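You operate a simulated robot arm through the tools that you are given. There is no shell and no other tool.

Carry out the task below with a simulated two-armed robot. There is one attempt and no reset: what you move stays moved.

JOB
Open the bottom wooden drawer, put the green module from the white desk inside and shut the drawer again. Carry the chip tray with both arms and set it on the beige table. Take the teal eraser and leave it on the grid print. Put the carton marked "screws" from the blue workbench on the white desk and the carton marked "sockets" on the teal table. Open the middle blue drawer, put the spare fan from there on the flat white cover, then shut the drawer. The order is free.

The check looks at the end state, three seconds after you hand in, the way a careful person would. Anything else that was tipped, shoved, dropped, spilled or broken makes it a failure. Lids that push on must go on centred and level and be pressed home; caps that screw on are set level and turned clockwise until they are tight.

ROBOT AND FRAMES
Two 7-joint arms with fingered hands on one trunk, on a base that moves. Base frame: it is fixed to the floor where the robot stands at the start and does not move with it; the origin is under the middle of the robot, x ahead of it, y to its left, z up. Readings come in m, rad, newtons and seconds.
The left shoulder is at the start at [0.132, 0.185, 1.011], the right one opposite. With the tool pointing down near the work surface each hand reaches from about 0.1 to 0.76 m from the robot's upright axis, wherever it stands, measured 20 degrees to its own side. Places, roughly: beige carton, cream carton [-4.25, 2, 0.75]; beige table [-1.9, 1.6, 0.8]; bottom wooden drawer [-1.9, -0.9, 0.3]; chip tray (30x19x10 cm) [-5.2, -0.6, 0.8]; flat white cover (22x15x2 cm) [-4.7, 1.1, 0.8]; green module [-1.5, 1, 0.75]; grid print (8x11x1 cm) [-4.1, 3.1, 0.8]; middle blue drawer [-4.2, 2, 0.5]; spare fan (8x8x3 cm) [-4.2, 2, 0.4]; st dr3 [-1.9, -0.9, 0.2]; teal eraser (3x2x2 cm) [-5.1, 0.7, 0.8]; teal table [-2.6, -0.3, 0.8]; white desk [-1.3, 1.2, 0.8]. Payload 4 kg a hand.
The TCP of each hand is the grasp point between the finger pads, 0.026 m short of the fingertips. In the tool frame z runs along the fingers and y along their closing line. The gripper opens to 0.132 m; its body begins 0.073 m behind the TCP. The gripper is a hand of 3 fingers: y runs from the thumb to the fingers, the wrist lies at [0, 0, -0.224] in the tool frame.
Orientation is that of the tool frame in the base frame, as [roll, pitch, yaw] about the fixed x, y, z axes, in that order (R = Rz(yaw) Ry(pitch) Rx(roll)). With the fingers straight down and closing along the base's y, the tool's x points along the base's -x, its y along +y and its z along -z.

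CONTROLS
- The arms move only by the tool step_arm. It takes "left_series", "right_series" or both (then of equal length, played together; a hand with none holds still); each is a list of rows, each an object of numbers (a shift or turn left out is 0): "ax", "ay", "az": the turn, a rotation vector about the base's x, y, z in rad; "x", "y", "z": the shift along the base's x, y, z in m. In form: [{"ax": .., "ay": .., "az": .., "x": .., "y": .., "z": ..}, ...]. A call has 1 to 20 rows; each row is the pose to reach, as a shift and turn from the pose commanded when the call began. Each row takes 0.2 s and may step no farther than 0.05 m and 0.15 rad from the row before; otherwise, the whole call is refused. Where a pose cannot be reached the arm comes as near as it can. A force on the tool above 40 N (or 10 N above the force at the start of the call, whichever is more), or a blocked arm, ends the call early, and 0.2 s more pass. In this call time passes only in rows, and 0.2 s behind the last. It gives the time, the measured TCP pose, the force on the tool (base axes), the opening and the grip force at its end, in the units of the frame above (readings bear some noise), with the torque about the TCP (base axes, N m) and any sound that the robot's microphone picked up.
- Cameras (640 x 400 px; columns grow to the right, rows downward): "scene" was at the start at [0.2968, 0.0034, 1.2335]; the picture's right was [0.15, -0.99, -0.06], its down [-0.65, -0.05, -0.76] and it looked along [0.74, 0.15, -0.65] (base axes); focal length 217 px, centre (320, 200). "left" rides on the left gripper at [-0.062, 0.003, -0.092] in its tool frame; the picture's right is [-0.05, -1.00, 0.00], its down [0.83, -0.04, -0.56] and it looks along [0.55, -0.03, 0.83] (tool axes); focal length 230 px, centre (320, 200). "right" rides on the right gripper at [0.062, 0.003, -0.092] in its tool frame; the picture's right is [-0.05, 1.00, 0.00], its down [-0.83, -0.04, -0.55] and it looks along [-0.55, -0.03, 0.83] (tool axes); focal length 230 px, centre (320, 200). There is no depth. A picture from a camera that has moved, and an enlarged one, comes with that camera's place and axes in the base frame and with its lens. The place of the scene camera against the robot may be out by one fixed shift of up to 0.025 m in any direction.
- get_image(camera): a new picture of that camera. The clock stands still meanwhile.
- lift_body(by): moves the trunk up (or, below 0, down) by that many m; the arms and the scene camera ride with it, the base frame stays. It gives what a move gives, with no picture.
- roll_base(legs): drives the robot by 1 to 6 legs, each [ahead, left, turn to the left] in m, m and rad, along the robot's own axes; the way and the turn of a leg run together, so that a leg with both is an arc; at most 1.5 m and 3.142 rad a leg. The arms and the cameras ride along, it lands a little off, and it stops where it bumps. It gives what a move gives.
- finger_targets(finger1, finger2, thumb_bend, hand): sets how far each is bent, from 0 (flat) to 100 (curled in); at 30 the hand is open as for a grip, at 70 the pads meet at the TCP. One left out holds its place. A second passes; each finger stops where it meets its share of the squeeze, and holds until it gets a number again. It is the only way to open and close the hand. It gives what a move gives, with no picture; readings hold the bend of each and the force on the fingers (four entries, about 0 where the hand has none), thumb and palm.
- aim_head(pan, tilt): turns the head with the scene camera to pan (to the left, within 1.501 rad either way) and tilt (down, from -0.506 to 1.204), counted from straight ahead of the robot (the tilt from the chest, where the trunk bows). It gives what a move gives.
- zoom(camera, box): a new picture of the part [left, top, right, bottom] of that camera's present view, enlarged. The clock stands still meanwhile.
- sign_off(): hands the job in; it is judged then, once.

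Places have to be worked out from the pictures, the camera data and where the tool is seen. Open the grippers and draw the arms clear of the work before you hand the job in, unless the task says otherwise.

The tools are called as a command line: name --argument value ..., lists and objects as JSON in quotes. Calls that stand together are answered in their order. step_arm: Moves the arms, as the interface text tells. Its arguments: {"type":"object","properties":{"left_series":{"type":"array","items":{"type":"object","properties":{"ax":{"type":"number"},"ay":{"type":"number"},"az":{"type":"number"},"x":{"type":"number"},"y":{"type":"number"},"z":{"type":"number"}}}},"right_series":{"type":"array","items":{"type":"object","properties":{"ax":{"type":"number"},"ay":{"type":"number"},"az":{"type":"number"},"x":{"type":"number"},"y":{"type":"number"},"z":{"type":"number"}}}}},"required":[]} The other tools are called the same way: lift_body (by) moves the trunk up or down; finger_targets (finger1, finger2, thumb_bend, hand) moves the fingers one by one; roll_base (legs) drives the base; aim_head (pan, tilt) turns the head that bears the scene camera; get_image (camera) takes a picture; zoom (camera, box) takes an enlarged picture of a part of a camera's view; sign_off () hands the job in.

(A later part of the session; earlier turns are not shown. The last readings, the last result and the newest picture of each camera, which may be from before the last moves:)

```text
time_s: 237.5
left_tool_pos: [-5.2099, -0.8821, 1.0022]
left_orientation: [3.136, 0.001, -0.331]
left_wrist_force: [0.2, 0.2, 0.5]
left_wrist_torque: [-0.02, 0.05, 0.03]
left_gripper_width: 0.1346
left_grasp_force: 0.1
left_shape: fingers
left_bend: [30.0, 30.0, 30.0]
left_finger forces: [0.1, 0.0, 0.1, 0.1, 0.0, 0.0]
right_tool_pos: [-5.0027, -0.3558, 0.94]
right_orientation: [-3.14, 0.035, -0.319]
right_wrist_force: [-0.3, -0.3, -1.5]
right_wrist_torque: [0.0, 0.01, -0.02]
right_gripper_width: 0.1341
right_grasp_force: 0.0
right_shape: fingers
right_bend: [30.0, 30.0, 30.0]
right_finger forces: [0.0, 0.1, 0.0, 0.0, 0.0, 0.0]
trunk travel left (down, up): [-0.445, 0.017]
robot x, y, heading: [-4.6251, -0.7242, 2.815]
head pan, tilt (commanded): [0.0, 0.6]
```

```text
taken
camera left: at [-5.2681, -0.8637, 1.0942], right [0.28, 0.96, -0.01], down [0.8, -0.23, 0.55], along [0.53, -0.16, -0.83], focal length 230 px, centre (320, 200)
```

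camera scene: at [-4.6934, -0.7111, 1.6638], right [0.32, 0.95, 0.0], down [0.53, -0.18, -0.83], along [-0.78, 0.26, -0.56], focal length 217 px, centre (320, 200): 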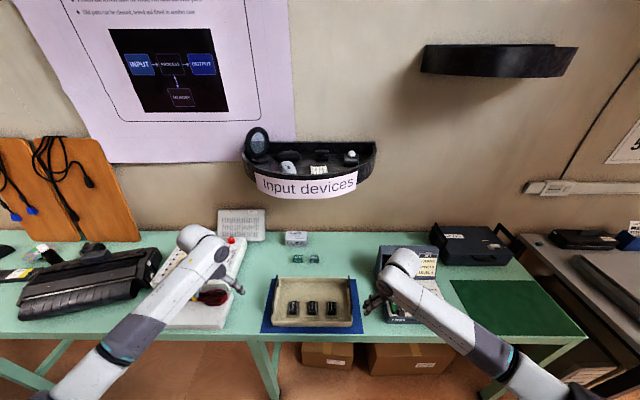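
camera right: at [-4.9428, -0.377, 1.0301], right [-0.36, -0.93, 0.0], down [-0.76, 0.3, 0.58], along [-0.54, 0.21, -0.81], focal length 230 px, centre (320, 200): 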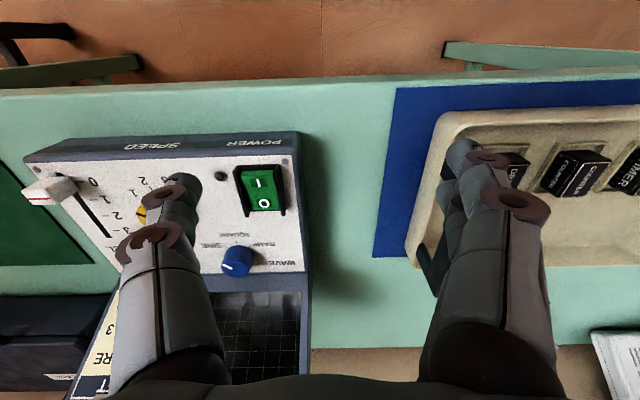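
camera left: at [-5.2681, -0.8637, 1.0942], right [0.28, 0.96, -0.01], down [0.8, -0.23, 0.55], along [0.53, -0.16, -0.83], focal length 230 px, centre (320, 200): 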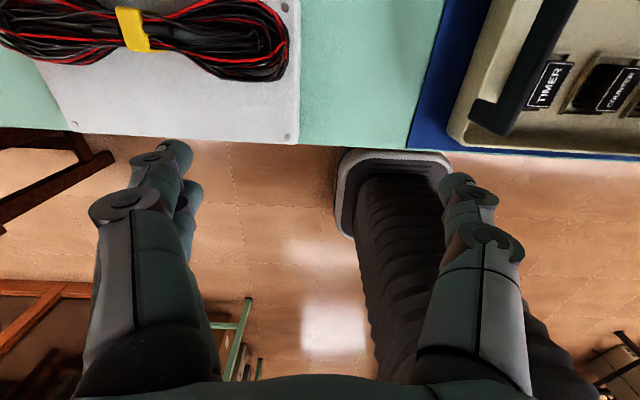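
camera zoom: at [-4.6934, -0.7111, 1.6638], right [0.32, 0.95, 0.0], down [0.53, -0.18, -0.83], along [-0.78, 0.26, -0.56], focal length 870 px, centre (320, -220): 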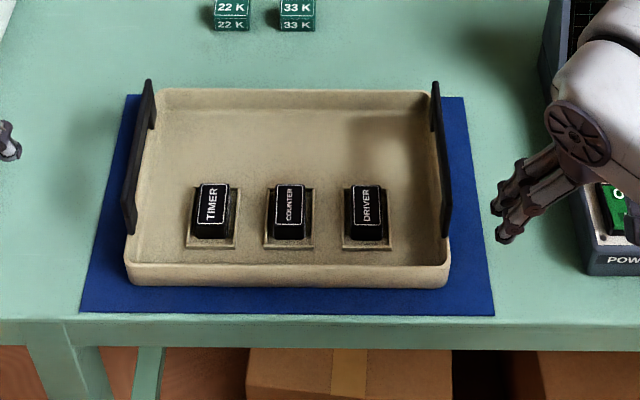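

Corrected estimate: left handle bar near (-5.202, -0.713), right near (-5.110, -0.440), tops about z 0.90. I bring both hands over them at safe height and look again.

step_arm --left_series '[{"x": 0.002, "y": 0.042}, {"x": 0.004, "y": 0.085}, {"x": 0.006, "y": 0.127}, {"x": 0.008, "y": 0.17}]' --right_series '[{"x": -0.027, "y": -0.021, "z": 0.02}, {"x": -0.054, "y": -0.042, "z": 0.04}, {"x": -0.081, "y": -0.063, "z": 0.05}, {"x": -0.108, "y": -0.084, "z": 0.05}]'

get_image --camera "left"

get_image --camera "right"

get_image --camera "scene"

```text
time_s: 238.5
left_tool_pos: [-5.2019, -0.7145, 1.0011]
left_orientation: [3.137, -0.003, -0.33]
left_wrist_force: [-0.4, -0.8, -1.1]
left_wrist_torque: [0.01, -0.01, 0.0]
left_gripper_width: 0.1348
left_grasp_force: 0.0
left_shape: fingers
left_bend: [30.0, 30.0, 30.0]
left_finger forces: [0.0, 0.1, 0.0, 0.0, 0.0, 0.1]
right_tool_pos: [-5.1122, -0.4388, 0.9899]
right_orientation: [-3.139, 0.032, -0.319]
right_wrist_force: [-0.2, -0.6, 0.7]
right_wrist_torque: [-0.01, -0.01, 0.0]
right_gripper_width: 0.1338
right_grasp_force: 0.1
right_shape: fingers
right_bend: [30.0, 30.0, 30.0]
right_finger forces: [0.0, 0.0, 0.1, 0.0, 0.0, 0.0]
trunk travel left (down, up): [-0.445, 0.017]
robot x, y, heading: [-4.6268, -0.7245, 2.815]
head pan, tilt (commanded): [0.0, 0.6]
```

```text
taken
camera left: at [-5.2605, -0.6951, 1.093], right [0.28, 0.96, 0.0], down [0.8, -0.23, 0.56], along [0.53, -0.16, -0.83], focal length 230 px, centre (320, 200)
```

left: 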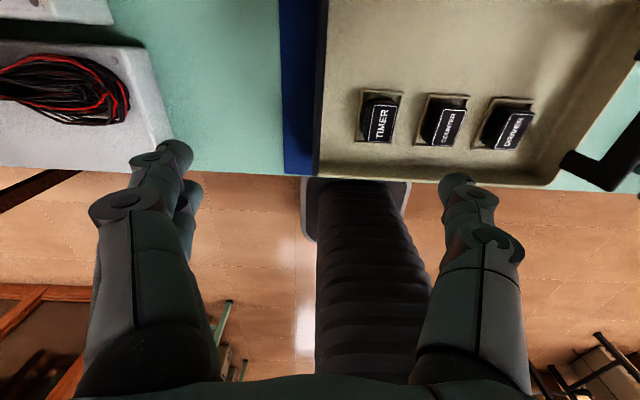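

```text
taken
camera right: at [-5.0528, -0.4606, 1.0801], right [-0.36, -0.93, 0.0], down [-0.76, 0.29, 0.58], along [-0.54, 0.21, -0.81], focal length 230 px, centre (320, 200)
```

right: 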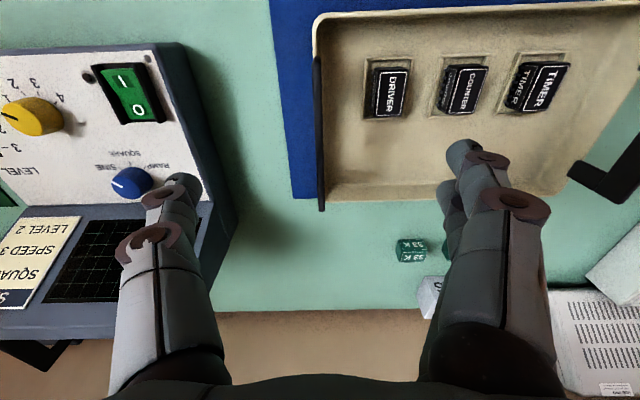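

```text
taken
camera scene: at [-4.6966, -0.7123, 1.6636], right [0.32, 0.95, 0.0], down [0.54, -0.18, -0.82], along [-0.78, 0.26, -0.57], focal length 217 px, centre (320, 200)
```

scene: 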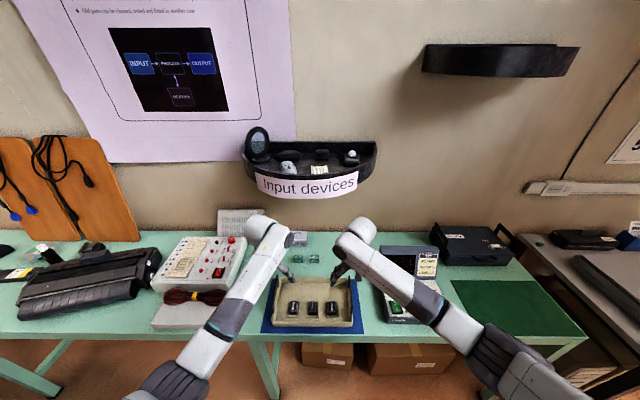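

From both wrist cameras the handles lie edge-on right under the hand centres. I zoom both to confirm depth and lateral centring.

zoom --camera "left" --box '[220, 0, 460, 200]'

zoom --camera "right" --box '[220, 20, 460, 240]'

zoom --camera "scene" --box '[240, 230, 400, 350]'

```text
2.00 times, centred on (340, 100) of left
camera zoom: at [-5.2605, -0.6951, 1.093], right [0.28, 0.96, 0.0], down [0.8, -0.23, 0.56], along [0.53, -0.16, -0.83], focal length 460 px, centre (280, 400)
```

zoom: 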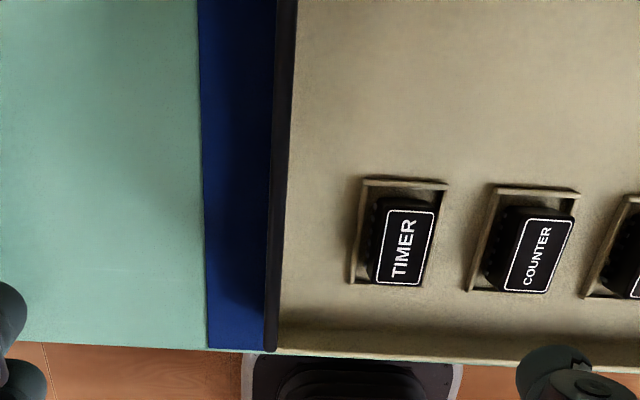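

```text
1.82 times, centred on (340, 130) of right
camera zoom: at [-5.0528, -0.4606, 1.0801], right [-0.36, -0.93, 0.0], down [-0.76, 0.29, 0.58], along [-0.54, 0.21, -0.81], focal length 418 px, centre (284, 327)
```

zoom: 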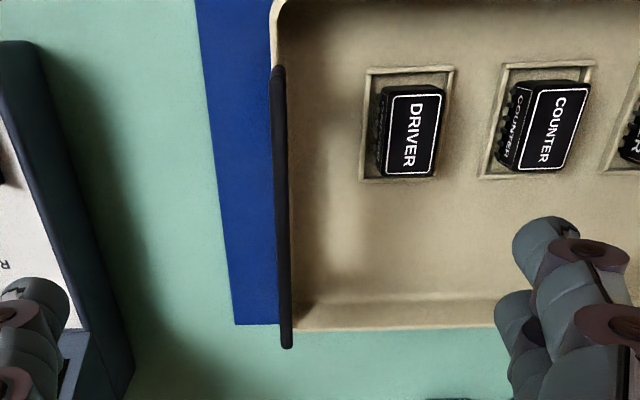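

```text
3.33 times, centred on (320, 290) of scene
camera zoom: at [-4.6966, -0.7123, 1.6636], right [0.32, 0.95, 0.0], down [0.54, -0.18, -0.82], along [-0.78, 0.26, -0.57], focal length 725 px, centre (320, -100)
```

zoom: 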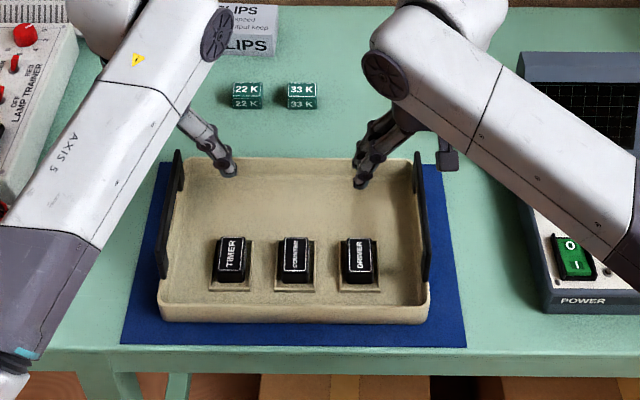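

Both hands are laterally centred on the handles; they should go about 2 cm further forward. I pre-close both hands partway so the fingers inside the tray stay clear of the chips.

finger_targets --hand "left" --finger1 48 --finger2 48 --thumb_bend 48

finger_targets --hand "right" --finger1 48 --finger2 48 --thumb_bend 48

step_arm --left_series '[{"x": -0.013, "y": 0.006, "z": -0.03}, {"x": -0.026, "y": 0.012, "z": -0.06}, {"x": -0.026, "y": 0.012, "z": -0.08}]' --right_series '[{"x": -0.011, "y": 0.004, "z": -0.025}, {"x": -0.021, "y": 0.008, "z": -0.05}, {"x": -0.021, "y": 0.008, "z": -0.069}]'

get_image --camera "left"

get_image --camera "right"

zoom --camera "scene" --box '[240, 230, 400, 350]'

```text
time_s: 239.5
left_tool_pos: [-5.2007, -0.7137, 1.0007]
left_orientation: [3.138, -0.001, -0.333]
left_wrist_force: [-0.3, 0.6, -0.8]
left_wrist_torque: [0.02, 0.02, -0.01]
left_gripper_width: 0.0756
left_grasp_force: 0.1
left_shape: fingers
left_bend: [48.0, 48.0, 48.0]
left_finger forces: [0.0, 0.0, 0.0, 0.0, 0.1, 0.1]
right_tool_pos: [-5.1118, -0.4392, 0.9885]
right_orientation: [-3.14, 0.03, -0.32]
right_wrist_force: [-0.1, 1.2, 0.2]
right_wrist_torque: [0.0, -0.02, -0.01]
right_gripper_width: 0.1339
right_grasp_force: 0.1
right_shape: fingers
right_bend: [30.0, 30.0, 30.0]
right_finger forces: [0.0, 0.0, 0.0, 0.1, 0.1, 0.0]
trunk travel left (down, up): [-0.445, 0.017]
robot x, y, heading: [-4.625, -0.7251, 2.815]
head pan, tilt (commanded): [0.0, 0.6]
```

```text
time_s: 240.5
left_tool_pos: [-5.2011, -0.7135, 1.0007]
left_orientation: [3.14, -0.002, -0.332]
left_wrist_force: [-1.0, -0.1, -0.2]
left_wrist_torque: [0.02, -0.02, 0.0]
left_gripper_width: 0.0754
left_grasp_force: 0.2
left_shape: fingers
left_bend: [48.0, 48.0, 48.0]
left_finger forces: [0.0, 0.1, 0.0, 0.0, 0.0, 0.0]
right_tool_pos: [-5.1113, -0.4382, 0.9907]
right_orientation: [-3.139, 0.029, -0.318]
right_wrist_force: [-0.4, 0.6, 0.7]
right_wrist_torque: [0.02, -0.01, -0.01]
right_gripper_width: 0.0753
right_grasp_force: 0.1
right_shape: fingers
right_bend: [48.0, 48.0, 48.0]
right_finger forces: [0.0, 0.1, 0.0, 0.0, 0.1, 0.0]
trunk travel left (down, up): [-0.445, 0.017]
robot x, y, heading: [-4.6235, -0.7251, 2.816]
head pan, tilt (commanded): [0.0, 0.6]
```

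```text
time_s: 241.3
left_tool_pos: [-5.2296, -0.7015, 0.9191]
left_orientation: [3.136, -0.001, -0.331]
left_wrist_force: [0.7, -0.3, 0.0]
left_wrist_torque: [0.0, -0.02, 0.02]
left_gripper_width: 0.0753
left_grasp_force: 0.2
left_shape: fingers
left_bend: [48.0, 48.0, 48.0]
left_finger forces: [0.0, 0.0, 0.0, 0.1, 0.0, 0.0]
right_tool_pos: [-5.133, -0.4305, 0.922]
right_orientation: [-3.139, 0.034, -0.317]
right_wrist_force: [-0.5, 1.0, -0.1]
right_wrist_torque: [0.01, 0.0, 0.02]
right_gripper_width: 0.0751
right_grasp_force: 0.0
right_shape: fingers
right_bend: [48.0, 48.0, 48.0]
right_finger forces: [0.1, 0.2, 0.0, 0.0, 0.0, 0.1]
trunk travel left (down, up): [-0.445, 0.017]
robot x, y, heading: [-4.6234, -0.7289, 2.812]
head pan, tilt (commanded): [0.0, 0.6]
```

```text
taken
camera left: at [-5.2884, -0.6832, 1.0123], right [0.28, 0.96, 0.0], down [0.8, -0.23, 0.56], along [0.53, -0.16, -0.83], focal length 230 px, centre (320, 200)
```

left: 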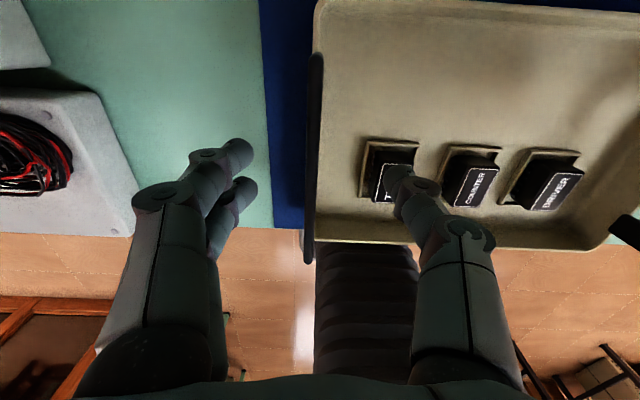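

```text
taken
camera right: at [-5.0735, -0.4526, 1.0119], right [-0.36, -0.93, 0.0], down [-0.76, 0.29, 0.58], along [-0.54, 0.21, -0.81], focal length 230 px, centre (320, 200)
```

right: 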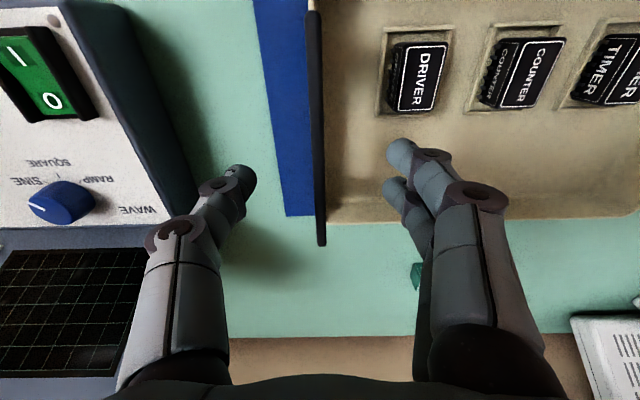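

```text
3.33 times, centred on (320, 290) of scene
camera zoom: at [-4.6955, -0.7131, 1.6636], right [0.32, 0.95, 0.0], down [0.54, -0.18, -0.82], along [-0.78, 0.27, -0.57], focal length 725 px, centre (320, -100)
```

zoom: 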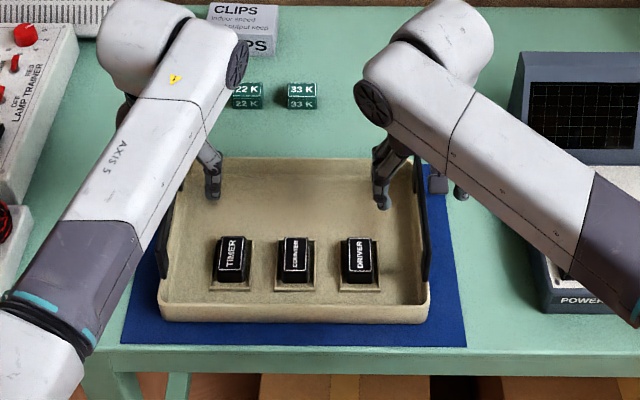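

Both hands straddle their handles, centred. I descend to z 0.885 and close each hand on its bar.

step_arm --left_series '[{"z": -0.017}, {"z": -0.034}]' --right_series '[{"z": -0.018}, {"z": -0.037}]'

finger_targets --hand "left" --finger1 70 --finger2 70 --thumb_bend 70

finger_targets --hand "right" --finger1 70 --finger2 70 --thumb_bend 70

get_image --camera "left"

get_image --camera "right"

```text
time_s: 241.9
left_tool_pos: [-5.23, -0.7008, 0.8868]
left_orientation: [3.135, -0.003, -0.333]
left_wrist_force: [-0.3, 0.3, -1.1]
left_wrist_torque: [-0.02, -0.02, 0.01]
left_gripper_width: 0.0751
left_grasp_force: 0.0
left_shape: fingers
left_bend: [48.0, 48.0, 48.0]
left_finger forces: [0.0, 0.0, 0.0, 0.0, 0.0, 0.1]
right_tool_pos: [-5.1321, -0.4293, 0.8832]
right_orientation: [-3.138, 0.031, -0.317]
right_wrist_force: [-0.1, -0.2, 0.3]
right_wrist_torque: [-0.01, 0.01, -0.02]
right_gripper_width: 0.0752
right_grasp_force: 0.0
right_shape: fingers
right_bend: [48.0, 48.0, 48.0]
right_finger forces: [0.0, 0.0, 0.0, 0.1, 0.1, 0.1]
trunk travel left (down, up): [-0.445, 0.017]
robot x, y, heading: [-4.6261, -0.7258, 2.819]
head pan, tilt (commanded): [0.0, 0.6]
```

```text
time_s: 242.9
left_tool_pos: [-5.2285, -0.7001, 0.8866]
left_orientation: [3.139, -0.002, -0.331]
left_wrist_force: [-1.0, -2.6, -0.5]
left_wrist_torque: [0.01, -0.01, 0.03]
left_gripper_width: 0.0077
left_grasp_force: 1.8
left_shape: fingers
left_bend: [68.0, 68.0, 70.0]
left_finger forces: [1.5, 1.5, 0.0, 0.1, 0.0, 0.0]
right_tool_pos: [-5.1325, -0.431, 0.8835]
right_orientation: [-3.14, 0.03, -0.319]
right_wrist_force: [0.0, -0.3, -0.2]
right_wrist_torque: [0.01, 0.01, 0.01]
right_gripper_width: 0.075
right_grasp_force: 0.0
right_shape: fingers
right_bend: [48.0, 48.0, 48.0]
right_finger forces: [0.0, 0.0, 0.0, 0.0, 0.1, 0.0]
trunk travel left (down, up): [-0.445, 0.017]
robot x, y, heading: [-4.6284, -0.7265, 2.816]
head pan, tilt (commanded): [0.0, 0.6]
```

```text
time_s: 243.9
left_tool_pos: [-5.2293, -0.7, 0.8869]
left_orientation: [3.136, -0.001, -0.332]
left_wrist_force: [-1.2, -2.0, -0.5]
left_wrist_torque: [-0.03, 0.02, -0.01]
left_gripper_width: 0.0082
left_grasp_force: 1.7
left_shape: fingers
left_bend: [68.0, 68.0, 70.0]
left_finger forces: [1.6, 1.7, 0.1, 0.1, 0.1, 0.1]
right_tool_pos: [-5.1329, -0.4298, 0.8834]
right_orientation: [-3.139, 0.031, -0.321]
right_wrist_force: [0.8, 0.0, -0.7]
right_wrist_torque: [0.01, -0.01, 0.01]
right_gripper_width: 0.0072
right_grasp_force: 0.1
right_shape: fingers
right_bend: [70.0, 70.0, 69.0]
right_finger forces: [0.0, 0.0, 0.0, 0.0, 1.1, 0.0]
trunk travel left (down, up): [-0.445, 0.017]
robot x, y, heading: [-4.6254, -0.7265, 2.814]
head pan, tilt (commanded): [0.0, 0.6]
```

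```text
taken
camera left: at [-5.2885, -0.6826, 0.9785], right [0.28, 0.96, 0.0], down [0.8, -0.23, 0.56], along [0.53, -0.16, -0.83], focal length 230 px, centre (320, 200)
```

left: 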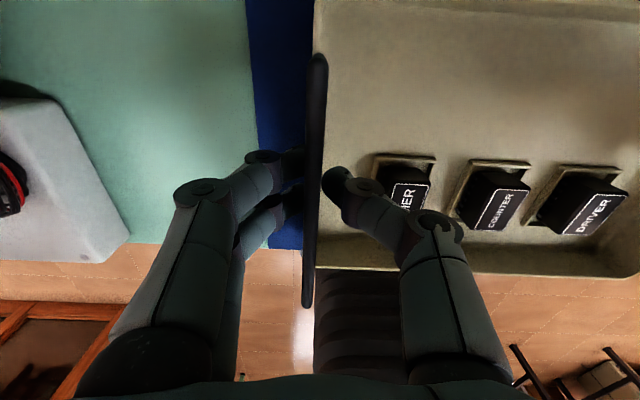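

```text
taken
camera right: at [-5.0734, -0.4523, 0.9736], right [-0.36, -0.93, 0.0], down [-0.76, 0.29, 0.58], along [-0.54, 0.21, -0.81], focal length 230 px, centre (320, 200)
```

right: 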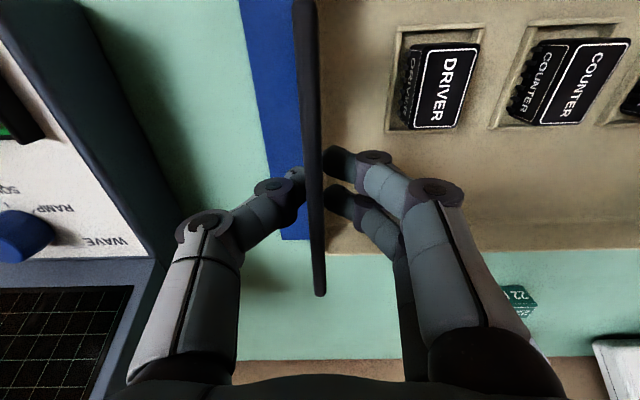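

The fingers have closed on the 7 mm bars but with little squeeze, as 70 is just where pads meet. I command a deeper bend to grip firmly.

finger_targets --hand "left" --finger1 82 --finger2 82 --thumb_bend 82

finger_targets --hand "right" --finger1 82 --finger2 82 --thumb_bend 82

get_image --camera "left"

get_image --camera "right"

```text
time_s: 244.9
left_tool_pos: [-5.2294, -0.7009, 0.8863]
left_orientation: [3.139, -0.002, -0.331]
left_wrist_force: [-0.1, -0.5, -3.1]
left_wrist_torque: [0.0, 0.02, 0.0]
left_gripper_width: 0.0001
left_grasp_force: 0.0
left_shape: fingers
left_bend: [78.0, 78.0, 77.0]
left_finger forces: [0.0, 0.0, 0.0, 0.0, 0.1, 0.0]
right_tool_pos: [-5.1339, -0.4302, 0.8833]
right_orientation: [-3.139, 0.031, -0.319]
right_wrist_force: [0.7, 1.9, -1.7]
right_wrist_torque: [0.0, 0.01, 0.0]
right_gripper_width: 0.0077
right_grasp_force: 1.1
right_shape: fingers
right_bend: [70.0, 70.0, 69.0]
right_finger forces: [0.1, 0.0, 0.0, 0.0, 1.8, 0.0]
trunk travel left (down, up): [-0.445, 0.017]
robot x, y, heading: [-4.6263, -0.7262, 2.814]
head pan, tilt (commanded): [0.0, 0.6]
```

```text
time_s: 245.9
left_tool_pos: [-5.2294, -0.6998, 0.8857]
left_orientation: [3.138, -0.004, -0.33]
left_wrist_force: [-0.3, -1.9, -1.8]
left_wrist_torque: [-0.01, 0.0, 0.02]
left_gripper_width: 0.0
left_grasp_force: 0.1
left_shape: fingers
left_bend: [78.0, 78.0, 77.0]
left_finger forces: [0.0, 0.0, 0.0, 0.0, 0.0, 0.0]
right_tool_pos: [-5.1334, -0.4301, 0.8838]
right_orientation: [-3.14, 0.032, -0.319]
right_wrist_force: [1.7, 0.7, -3.3]
right_wrist_torque: [-0.01, 0.02, -0.03]
right_gripper_width: 0.0
right_grasp_force: 0.2
right_shape: fingers
right_bend: [79.0, 79.0, 75.0]
right_finger forces: [0.0, 0.1, 0.0, 0.0, 0.0, 0.0]
trunk travel left (down, up): [-0.445, 0.017]
robot x, y, heading: [-4.6228, -0.7273, 2.814]
head pan, tilt (commanded): [0.0, 0.6]
```

```text
taken
camera left: at [-5.2887, -0.6825, 0.9784], right [0.28, 0.96, 0.0], down [0.8, -0.23, 0.56], along [0.53, -0.16, -0.83], focal length 230 px, centre (320, 200)
```

left: 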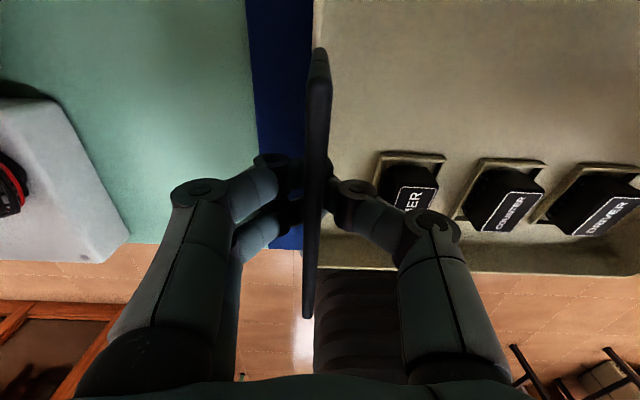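

```text
taken
camera right: at [-5.0736, -0.4522, 0.9735], right [-0.36, -0.93, 0.0], down [-0.76, 0.29, 0.58], along [-0.54, 0.21, -0.81], focal length 230 px, centre (320, 200)
```

right: 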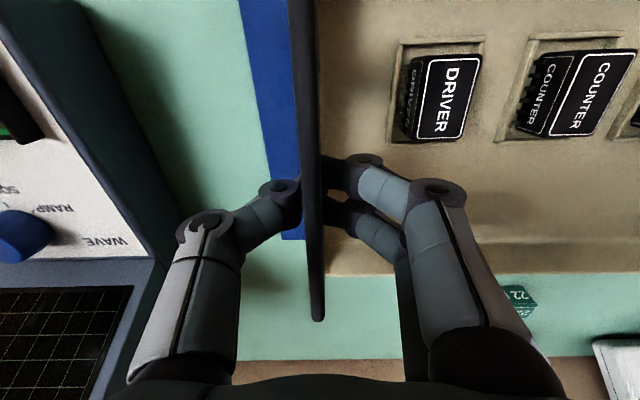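

The digits slipped under the bars and the tray now hangs slightly on them. A pinch on the bars is steadier, so I set it back by lowering 6 mm, reopen, rise to bar height and regrip.

step_arm --left_series '[{"z": -0.004}, {"z": -0.008}]' --right_series '[{"z": -0.004}, {"z": -0.008}]'

finger_targets --hand "left" --finger1 52 --finger2 52 --thumb_bend 52

finger_targets --hand "right" --finger1 52 --finger2 52 --thumb_bend 52

step_arm --left_series '[{"z": 0.01, "x": 0.004, "y": -0.001}, {"z": 0.022, "x": 0.008, "y": -0.003}]' --right_series '[{"z": 0.012}, {"z": 0.025}]'

get_image --camera "left"

get_image --camera "right"

```text
time_s: 246.5
left_tool_pos: [-5.2293, -0.7012, 0.8782]
left_orientation: [3.137, -0.001, -0.332]
left_wrist_force: [-0.4, -3.2, -2.4]
left_wrist_torque: [0.02, 0.0, 0.0]
left_gripper_width: 0.0
left_grasp_force: 0.0
left_shape: fingers
left_bend: [78.0, 78.0, 77.0]
left_finger forces: [0.1, 0.0, 0.0, 0.1, 0.0, 0.0]
right_tool_pos: [-5.1346, -0.4316, 0.8748]
right_orientation: [-3.14, 0.03, -0.32]
right_wrist_force: [0.0, 2.2, -1.5]
right_wrist_torque: [0.0, 0.03, 0.01]
right_gripper_width: 0.0
right_grasp_force: 0.1
right_shape: fingers
right_bend: [79.0, 79.0, 75.0]
right_finger forces: [0.0, 0.0, 0.1, 0.0, 0.0, 0.0]
trunk travel left (down, up): [-0.445, 0.017]
robot x, y, heading: [-4.6258, -0.7311, 2.812]
head pan, tilt (commanded): [0.0, 0.6]
```

```text
time_s: 247.5
left_tool_pos: [-5.2287, -0.7005, 0.8783]
left_orientation: [3.138, -0.003, -0.331]
left_wrist_force: [-0.2, 0.5, 0.5]
left_wrist_torque: [0.0, 0.01, -0.01]
left_gripper_width: 0.0604
left_grasp_force: 0.0
left_shape: fingers
left_bend: [52.0, 52.0, 52.0]
left_finger forces: [0.0, 0.0, 0.0, 0.1, 0.0, 0.1]
right_tool_pos: [-5.1333, -0.4308, 0.8757]
right_orientation: [-3.141, 0.032, -0.32]
right_wrist_force: [0.4, 0.1, -2.1]
right_wrist_torque: [-0.02, 0.01, -0.04]
right_gripper_width: 0.0001
right_grasp_force: 0.1
right_shape: fingers
right_bend: [79.0, 79.0, 75.0]
right_finger forces: [0.0, 0.0, 0.1, 0.0, 0.1, 0.1]
trunk travel left (down, up): [-0.445, 0.017]
robot x, y, heading: [-4.6245, -0.7255, 2.818]
head pan, tilt (commanded): [0.0, 0.6]
```

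```text
time_s: 248.5
left_tool_pos: [-5.2289, -0.7016, 0.8783]
left_orientation: [3.138, -0.001, -0.332]
left_wrist_force: [0.7, 0.8, 0.0]
left_wrist_torque: [-0.02, 0.01, -0.02]
left_gripper_width: 0.0602
left_grasp_force: 0.0
left_shape: fingers
left_bend: [52.0, 52.0, 52.0]
left_finger forces: [0.1, 0.0, 0.0, 0.0, 0.1, 0.0]
right_tool_pos: [-5.1318, -0.4307, 0.8759]
right_orientation: [-3.141, 0.032, -0.32]
right_wrist_force: [-0.2, 0.2, 0.0]
right_wrist_torque: [0.0, 0.05, 0.01]
right_gripper_width: 0.0603
right_grasp_force: 0.1
right_shape: fingers
right_bend: [52.0, 52.0, 52.0]
right_finger forces: [0.0, 0.0, 0.1, 0.1, 0.1, 0.0]
trunk travel left (down, up): [-0.445, 0.017]
robot x, y, heading: [-4.6242, -0.7267, 2.816]
head pan, tilt (commanded): [0.0, 0.6]
```

```text
time_s: 249.1
left_tool_pos: [-5.2201, -0.7018, 0.9022]
left_orientation: [3.135, 0.002, -0.331]
left_wrist_force: [0.6, 0.6, 0.3]
left_wrist_torque: [-0.01, 0.0, -0.02]
left_gripper_width: 0.0604
left_grasp_force: 0.1
left_shape: fingers
left_bend: [52.0, 52.0, 52.0]
left_finger forces: [0.1, 0.0, 0.0, 0.0, 0.0, 0.0]
right_tool_pos: [-5.1325, -0.431, 0.9011]
right_orientation: [-3.14, 0.033, -0.319]
right_wrist_force: [-0.5, 0.5, 0.6]
right_wrist_torque: [0.01, -0.01, -0.01]
right_gripper_width: 0.0605
right_grasp_force: 0.1
right_shape: fingers
right_bend: [52.0, 52.0, 52.0]
right_finger forces: [0.0, 0.0, 0.0, 0.0, 0.1, 0.0]
trunk travel left (down, up): [-0.445, 0.017]
robot x, y, heading: [-4.625, -0.7294, 2.812]
head pan, tilt (commanded): [0.0, 0.6]
```

```text
taken
camera left: at [-5.2794, -0.6854, 0.9939], right [0.28, 0.96, 0.0], down [0.8, -0.23, 0.56], along [0.53, -0.16, -0.83], focal length 230 px, centre (320, 200)
```

left: 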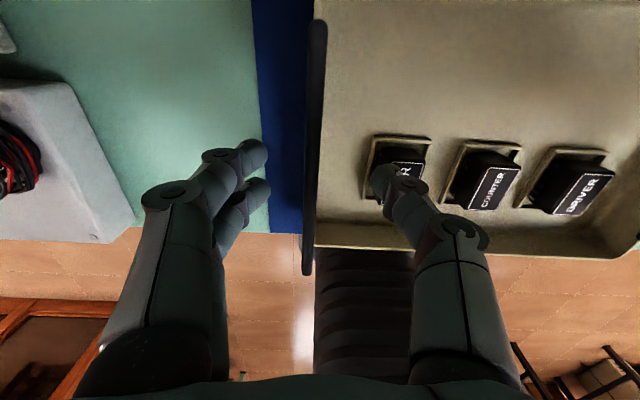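

```text
taken
camera right: at [-5.0734, -0.4533, 0.9911], right [-0.36, -0.93, 0.0], down [-0.76, 0.29, 0.58], along [-0.54, 0.21, -0.81], focal length 230 px, centre (320, 200)
```

right: 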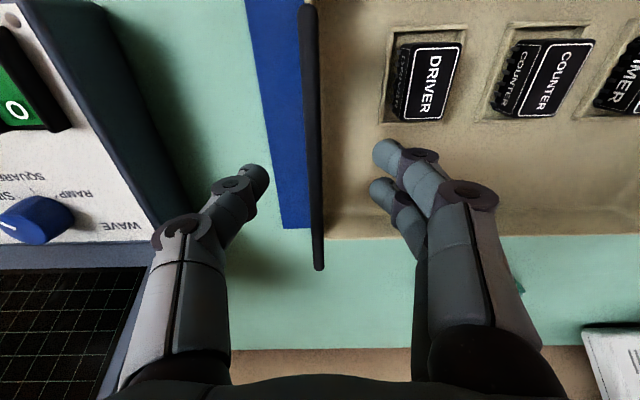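

The tray is down again and both hands are at bar height. I close firmly now.

finger_targets --hand "left" --finger1 78 --finger2 78 --thumb_bend 78

finger_targets --hand "right" --finger1 78 --finger2 78 --thumb_bend 78

get_image --camera "left"

get_image --camera "right"

```text
time_s: 250.1
left_tool_pos: [-5.2214, -0.7038, 0.9013]
left_orientation: [3.139, -0.001, -0.334]
left_wrist_force: [-0.9, -2.1, -0.3]
left_wrist_torque: [0.0, 0.01, -0.02]
left_gripper_width: 0.0067
left_grasp_force: 16.7
left_shape: fingers
left_bend: [73.0, 73.0, 73.0]
left_finger forces: [8.7, 8.9, 0.0, 0.0, 15.0, 0.1]
right_tool_pos: [-5.1342, -0.4311, 0.9005]
right_orientation: [-3.139, 0.031, -0.322]
right_wrist_force: [-0.6, 0.4, -0.9]
right_wrist_torque: [0.03, -0.02, 0.02]
right_gripper_width: 0.0604
right_grasp_force: 0.1
right_shape: fingers
right_bend: [52.0, 52.0, 52.0]
right_finger forces: [0.1, 0.0, 0.1, 0.0, 0.1, 0.0]
trunk travel left (down, up): [-0.445, 0.017]
robot x, y, heading: [-4.6254, -0.7282, 2.813]
head pan, tilt (commanded): [0.0, 0.6]
```

```text
time_s: 251.1
left_tool_pos: [-5.2203, -0.7034, 0.9009]
left_orientation: [3.138, -0.002, -0.332]
left_wrist_force: [-1.8, -8.0, -1.5]
left_wrist_torque: [-0.07, 0.03, 0.03]
left_gripper_width: 0.0068
left_grasp_force: 15.8
left_shape: fingers
left_bend: [74.0, 73.0, 73.0]
left_finger forces: [10.0, 9.6, 0.1, 0.0, 12.1, 0.0]
right_tool_pos: [-5.135, -0.4306, 0.9005]
right_orientation: [-3.138, 0.032, -0.319]
right_wrist_force: [1.9, 6.7, -0.1]
right_wrist_torque: [0.19, -0.03, 0.0]
right_gripper_width: 0.0074
right_grasp_force: 14.5
right_shape: fingers
right_bend: [75.0, 75.0, 69.0]
right_finger forces: [5.3, 5.3, 0.0, 0.0, 18.1, 0.1]
trunk travel left (down, up): [-0.445, 0.017]
robot x, y, heading: [-4.6261, -0.7285, 2.812]
head pan, tilt (commanded): [0.0, 0.6]
```

```text
taken
camera left: at [-5.2804, -0.6856, 0.9931], right [0.28, 0.96, -0.01], down [0.8, -0.23, 0.56], along [0.53, -0.16, -0.83], focal length 230 px, centre (320, 200)
```

left: 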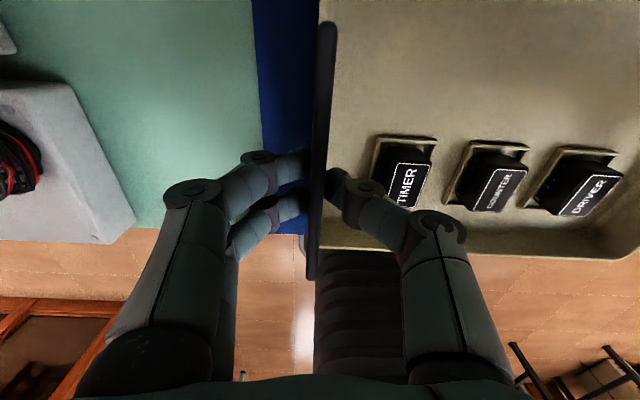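

```text
taken
camera right: at [-5.0741, -0.4526, 0.9903], right [-0.36, -0.93, 0.0], down [-0.76, 0.29, 0.58], along [-0.54, 0.21, -0.81], focal length 230 px, centre (320, 200)
```

right: 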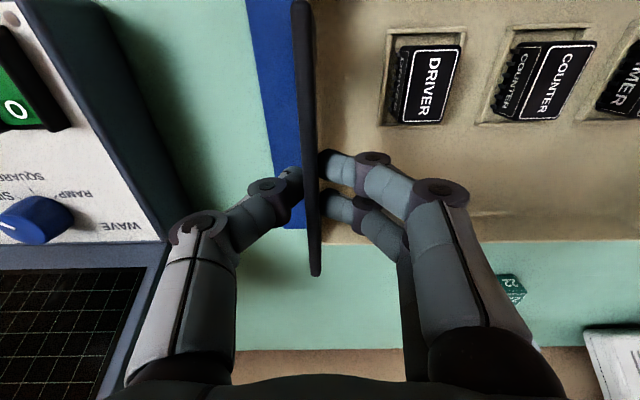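

Both grips are firm (about 15 N each). I lift both arms together, 3 cm first, then on to about z 1.0.

step_arm --left_series '[{"z": 0.01}, {"z": 0.02}, {"z": 0.03}]' --right_series '[{"z": 0.01}, {"z": 0.02}, {"z": 0.03}]'

get_image --camera "scene"

get_image --camera "right"

```text
time_s: 251.9
left_tool_pos: [-5.2202, -0.7047, 0.9313]
left_orientation: [3.136, -0.002, -0.331]
left_wrist_force: [-3.3, -7.6, -2.1]
left_wrist_torque: [-0.08, 0.07, 0.02]
left_gripper_width: 0.0064
left_grasp_force: 16.2
left_shape: fingers
left_bend: [74.0, 73.0, 73.0]
left_finger forces: [10.2, 9.7, 0.0, 0.1, 11.7, 0.0]
right_tool_pos: [-5.133, -0.4309, 0.9307]
right_orientation: [-3.138, 0.029, -0.32]
right_wrist_force: [2.6, 8.2, -3.4]
right_wrist_torque: [0.2, -0.03, -0.01]
right_gripper_width: 0.0077
right_grasp_force: 14.3
right_shape: fingers
right_bend: [75.0, 75.0, 69.0]
right_finger forces: [5.0, 5.0, 0.0, 0.0, 18.1, 0.0]
trunk travel left (down, up): [-0.445, 0.017]
robot x, y, heading: [-4.6257, -0.7293, 2.816]
head pan, tilt (commanded): [0.0, 0.6]
```

```text
taken
camera scene: at [-4.6969, -0.7127, 1.6636], right [0.32, 0.95, 0.0], down [0.54, -0.18, -0.82], along [-0.78, 0.26, -0.57], focal length 217 px, centre (320, 200)
```

scene: 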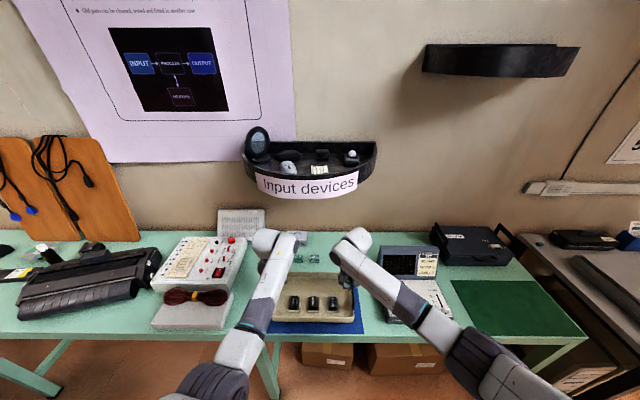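

```text
taken
camera right: at [-5.0743, -0.4537, 1.0209], right [-0.36, -0.93, 0.0], down [-0.76, 0.29, 0.58], along [-0.54, 0.21, -0.81], focal length 230 px, centre (320, 200)
```

right: 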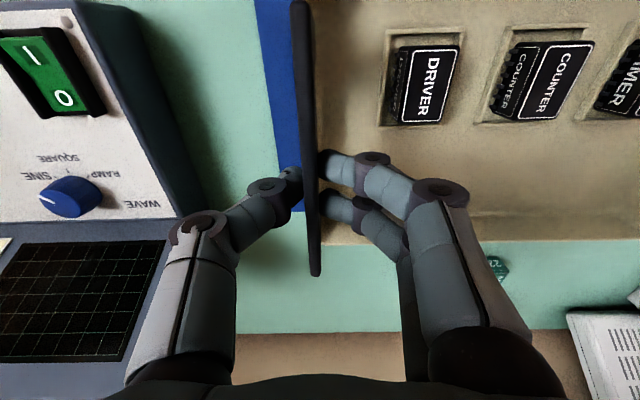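

The tray is up and level, with about 3 N on each hand. I raise it further to z 1.0 and back away from the bench into the aisle.

step_arm --left_series '[{"z": 0.02}, {"z": 0.04}, {"z": 0.06}, {"z": 0.075}]' --right_series '[{"z": 0.02}, {"z": 0.04}, {"z": 0.06}, {"z": 0.075}]'

roll_base --legs '[[-0.55, 0, 0]]'

aim_head --pan -1.0 --tilt 0.4

get_image --camera "scene"

```text
time_s: 252.9
left_tool_pos: [-5.2257, -0.7184, 1.0034]
left_orientation: [3.117, -0.004, -0.322]
left_wrist_force: [3.3, 10.9, -2.6]
left_wrist_torque: [0.26, -0.06, 0.01]
left_gripper_width: 0.0073
left_grasp_force: 14.9
left_shape: fingers
left_bend: [75.0, 75.0, 71.0]
left_finger forces: [4.5, 4.7, 0.0, 0.1, 20.9, 0.1]
right_tool_pos: [-5.1343, -0.4354, 1.0055]
right_orientation: [3.138, 0.032, -0.316]
right_wrist_force: [-4.2, -11.7, -2.6]
right_wrist_torque: [-0.17, 0.09, -0.03]
right_gripper_width: 0.0072
right_grasp_force: 15.2
right_shape: fingers
right_bend: [75.0, 75.0, 71.0]
right_finger forces: [10.6, 10.8, 0.0, 0.1, 9.6, 0.1]
trunk travel left (down, up): [-0.445, 0.017]
robot x, y, heading: [-4.6224, -0.7302, 2.814]
head pan, tilt (commanded): [0.0, 0.6]
```

```text
time_s: 256.1
left_tool_pos: [-4.705, -0.8933, 1.0069]
left_orientation: [3.119, 0.002, -0.321]
left_wrist_force: [3.9, 10.4, -2.8]
left_wrist_torque: [0.24, -0.08, -0.02]
left_gripper_width: 0.0077
left_grasp_force: 14.7
left_shape: fingers
left_bend: [76.0, 75.0, 69.0]
left_finger forces: [4.1, 4.5, 0.1, 0.0, 20.4, 0.0]
right_tool_pos: [-4.6115, -0.609, 1.0038]
right_orientation: [-3.14, 0.03, -0.319]
right_wrist_force: [-4.1, -10.3, -3.2]
right_wrist_torque: [-0.16, 0.08, 0.01]
right_gripper_width: 0.0072
right_grasp_force: 15.0
right_shape: fingers
right_bend: [75.0, 75.0, 71.0]
right_finger forces: [10.6, 10.6, 0.1, 0.0, 9.6, 0.0]
trunk travel left (down, up): [-0.445, 0.017]
robot x, y, heading: [-4.1051, -0.9057, 2.811]
head pan, tilt (commanded): [0.0, 0.6]
```

```text
time_s: 257.4
left_tool_pos: [-4.7052, -0.8955, 1.0075]
left_orientation: [3.118, 0.004, -0.322]
left_wrist_force: [4.5, 12.7, -2.3]
left_wrist_torque: [0.27, -0.1, -0.05]
left_gripper_width: 0.0078
left_grasp_force: 15.0
left_shape: fingers
left_bend: [76.0, 75.0, 69.0]
left_finger forces: [3.7, 3.9, 0.0, 0.0, 21.6, 0.1]
right_tool_pos: [-4.6108, -0.61, 1.0046]
right_orientation: [-3.14, 0.032, -0.321]
right_wrist_force: [-5.2, -13.1, -2.5]
right_wrist_torque: [-0.19, 0.11, -0.02]
right_gripper_width: 0.0073
right_grasp_force: 15.5
right_shape: fingers
right_bend: [75.0, 75.0, 71.0]
right_finger forces: [11.5, 11.5, 0.1, 0.0, 8.8, 0.0]
trunk travel left (down, up): [-0.445, 0.017]
robot x, y, heading: [-4.1022, -0.9023, 2.813]
head pan, tilt (commanded): [-1.0, 0.4]
```

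```text
taken
camera scene: at [-4.112, -0.8289, 1.6819], right [0.97, 0.24, 0.0], down [0.1, -0.38, -0.92], along [-0.22, 0.89, -0.39], focal length 217 px, centre (320, 200)
```

scene: 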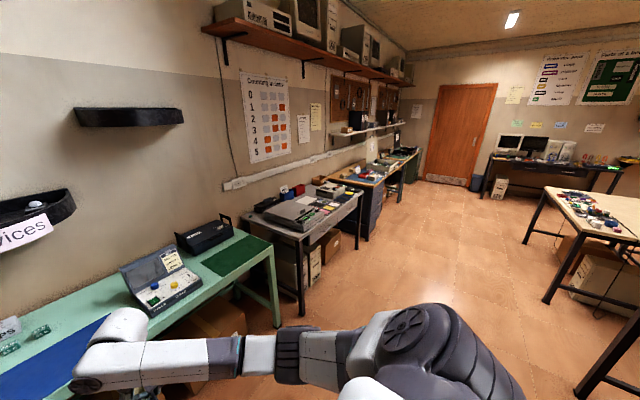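

The aisle along the far benches is free. I lower the tray slightly to relieve the cross-force between the arms, then slide right along the aisle toward the beige table.

step_arm --left_series '[{"z": -0.01, "x": 0.001, "y": 0.003}, {"z": -0.02, "x": 0.002, "y": 0.006}, {"z": -0.03, "x": 0.002, "y": 0.006}]' --right_series '[{"z": -0.01}, {"z": -0.02}, {"z": -0.03}]'

roll_base --legs '[[0, -1.2, 0], [0, -1.0, 0]]'

get_image --camera "scene"

```text
time_s: 258.2
left_tool_pos: [-4.7112, -0.9036, 0.9787]
left_orientation: [3.099, 0.008, -0.312]
left_wrist_force: [7.6, 20.6, -2.3]
left_wrist_torque: [0.45, -0.13, -0.05]
left_gripper_width: 0.0099
left_grasp_force: 13.9
left_shape: fingers
left_bend: [77.0, 77.0, 67.0]
left_finger forces: [1.2, 1.7, 0.0, 0.0, 24.8, 0.1]
right_tool_pos: [-4.6092, -0.6087, 0.9756]
right_orientation: [-3.141, 0.031, -0.319]
right_wrist_force: [-7.1, -20.4, -2.5]
right_wrist_torque: [-0.31, 0.14, 0.01]
right_gripper_width: 0.0078
right_grasp_force: 17.0
right_shape: fingers
right_bend: [74.0, 74.0, 73.0]
right_finger forces: [13.9, 13.9, 0.0, 0.0, 5.8, 0.0]
trunk travel left (down, up): [-0.445, 0.017]
robot x, y, heading: [-4.1031, -0.9066, 2.814]
head pan, tilt (commanded): [-1.0, 0.4]
```

```text
time_s: 268.9
left_tool_pos: [-4.0321, 1.1491, 0.9792]
left_orientation: [3.099, 0.008, -0.301]
left_wrist_force: [6.9, 21.3, -3.0]
left_wrist_torque: [0.4, -0.14, -0.05]
left_gripper_width: 0.0098
left_grasp_force: 13.8
left_shape: fingers
left_bend: [77.0, 77.0, 67.0]
left_finger forces: [1.2, 1.8, 0.1, 0.0, 24.3, 0.1]
right_tool_pos: [-3.9335, 1.4443, 0.9752]
right_orientation: [-3.14, 0.031, -0.309]
right_wrist_force: [-7.1, -20.5, -2.1]
right_wrist_torque: [-0.34, 0.15, 0.0]
right_gripper_width: 0.0077
right_grasp_force: 16.7
right_shape: fingers
right_bend: [74.0, 74.0, 73.0]
right_finger forces: [13.9, 13.6, 0.0, 0.1, 6.2, 0.0]
trunk travel left (down, up): [-0.445, 0.017]
robot x, y, heading: [-3.4223, 1.1521, 2.826]
head pan, tilt (commanded): [-1.0, 0.4]
```

```text
taken
camera scene: at [-3.4336, 1.2284, 1.6819], right [0.97, 0.25, 0.0], down [0.1, -0.38, -0.92], along [-0.23, 0.89, -0.39], focal length 217 px, centre (320, 200)
```

scene: 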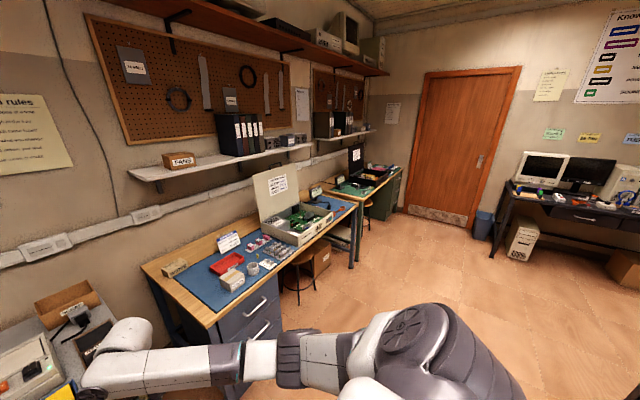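

The cross-force grew to about 20 N since the left arm drifts outward. I relieve it by moving the right hand 1 cm toward the left.

step_arm --right_series '[{"x": -0.0017, "y": -0.005}, {"x": -0.0034, "y": -0.0095}]'

aim_head --pan 0.6 --tilt 0.9

get_image --camera "scene"

```text
time_s: 269.5
left_tool_pos: [-4.0317, 1.1472, 0.98]
left_orientation: [3.098, 0.008, -0.299]
left_wrist_force: [1.5, 3.2, -2.5]
left_wrist_torque: [0.15, -0.08, -0.05]
left_gripper_width: 0.0086
left_grasp_force: 13.3
left_shape: fingers
left_bend: [77.0, 77.0, 67.0]
left_finger forces: [5.6, 6.4, 0.0, 0.1, 15.7, 0.1]
right_tool_pos: [-3.9347, 1.4344, 0.9747]
right_orientation: [-3.14, 0.032, -0.312]
right_wrist_force: [-0.5, -3.2, -2.7]
right_wrist_torque: [-0.06, 0.05, -0.02]
right_gripper_width: 0.0077
right_grasp_force: 15.7
right_shape: fingers
right_bend: [74.0, 74.0, 73.0]
right_finger forces: [8.6, 8.7, 0.0, 0.0, 13.8, 0.1]
trunk travel left (down, up): [-0.445, 0.017]
robot x, y, heading: [-3.4204, 1.1524, 2.825]
head pan, tilt (commanded): [-1.0, 0.4]
```

```text
time_s: 271.2
left_tool_pos: [-4.0321, 1.1468, 0.9793]
left_orientation: [3.098, 0.007, -0.301]
left_wrist_force: [0.6, 2.9, -2.3]
left_wrist_torque: [0.14, -0.04, -0.02]
left_gripper_width: 0.0085
left_grasp_force: 14.1
left_shape: fingers
left_bend: [77.0, 77.0, 67.0]
left_finger forces: [6.0, 6.7, 0.0, 0.0, 15.0, 0.0]
right_tool_pos: [-3.9365, 1.435, 0.9755]
right_orientation: [-3.14, 0.033, -0.308]
right_wrist_force: [-0.4, -2.0, -2.7]
right_wrist_torque: [0.0, 0.03, 0.01]
right_gripper_width: 0.0074
right_grasp_force: 15.1
right_shape: fingers
right_bend: [74.0, 74.0, 73.0]
right_finger forces: [8.2, 8.3, 0.0, 0.1, 14.4, 0.1]
trunk travel left (down, up): [-0.445, 0.017]
robot x, y, heading: [-3.4207, 1.1525, 2.821]
head pan, tilt (commanded): [0.6, 0.901]
```

```text
taken
camera scene: at [-3.4828, 1.1182, 1.6388], right [-0.28, 0.96, 0.0], down [0.75, 0.22, -0.62], along [-0.6, -0.17, -0.78], focal length 217 px, centre (320, 200)
```

scene: 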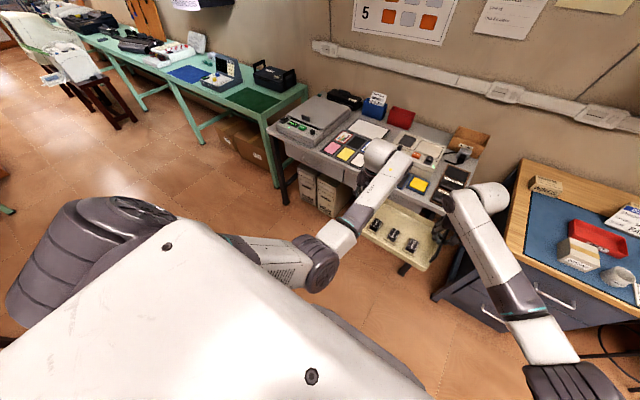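

Cross-force is down to 3 N and the tray hangs level. The beige table is behind me, so I turn right a quarter and look toward it.

roll_base --legs '[[0, 0, -1.0], [0, 0, -0.57]]'

aim_head --pan -0.9 --tilt 0.6

get_image --camera "scene"

```text
time_s: 275.6
left_tool_pos: [-3.4411, 1.7639, 0.9792]
left_orientation: [3.099, 0.008, -1.847]
left_wrist_force: [3.1, -1.0, -2.0]
left_wrist_torque: [-0.02, -0.11, -0.02]
left_gripper_width: 0.0086
left_grasp_force: 14.4
left_shape: fingers
left_bend: [77.0, 77.0, 67.0]
left_finger forces: [5.8, 6.5, 0.0, 0.0, 15.5, 0.0]
right_tool_pos: [-3.1525, 1.6737, 0.9746]
right_orientation: [-3.139, 0.031, -1.857]
right_wrist_force: [-3.7, 1.5, -2.8]
right_wrist_torque: [0.02, 0.03, 0.0]
right_gripper_width: 0.0075
right_grasp_force: 15.6
right_shape: fingers
right_bend: [74.0, 74.0, 73.0]
right_finger forces: [8.5, 8.6, 0.1, 0.1, 13.6, 0.0]
trunk travel left (down, up): [-0.445, 0.017]
robot x, y, heading: [-3.4217, 1.1539, 1.281]
head pan, tilt (commanded): [0.6, 0.901]
```

```text
time_s: 277.2
left_tool_pos: [-3.4421, 1.7633, 0.9798]
left_orientation: [3.096, 0.008, -1.847]
left_wrist_force: [5.2, -1.6, -2.7]
left_wrist_torque: [-0.04, -0.16, -0.05]
left_gripper_width: 0.0087
left_grasp_force: 14.3
left_shape: fingers
left_bend: [77.0, 77.0, 67.0]
left_finger forces: [5.1, 5.8, 0.0, 0.1, 16.9, 0.0]
right_tool_pos: [-3.1524, 1.6735, 0.9757]
right_orientation: [3.141, 0.031, -1.859]
right_wrist_force: [-5.5, 3.0, -2.8]
right_wrist_torque: [0.06, 0.09, 0.01]
right_gripper_width: 0.0075
right_grasp_force: 16.4
right_shape: fingers
right_bend: [74.0, 74.0, 73.0]
right_finger forces: [9.3, 9.4, 0.0, 0.1, 12.8, 0.0]
trunk travel left (down, up): [-0.445, 0.017]
robot x, y, heading: [-3.4223, 1.1527, 1.274]
head pan, tilt (commanded): [-0.901, 0.6]
```

```text
taken
camera scene: at [-3.3385, 1.1663, 1.6636], right [0.37, -0.93, 0.0], down [-0.53, -0.21, -0.82], along [0.77, 0.3, -0.57], focal length 217 px, centre (320, 200)
```

scene: 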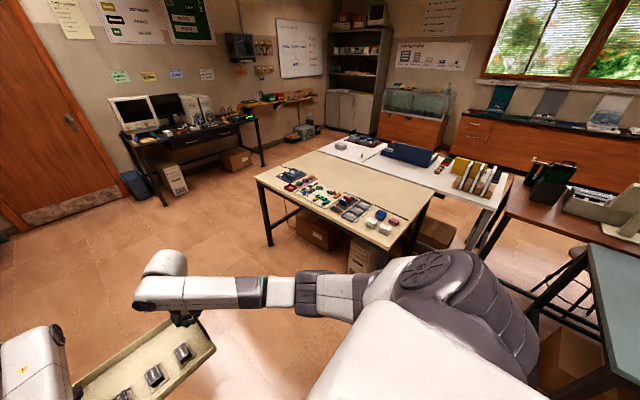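

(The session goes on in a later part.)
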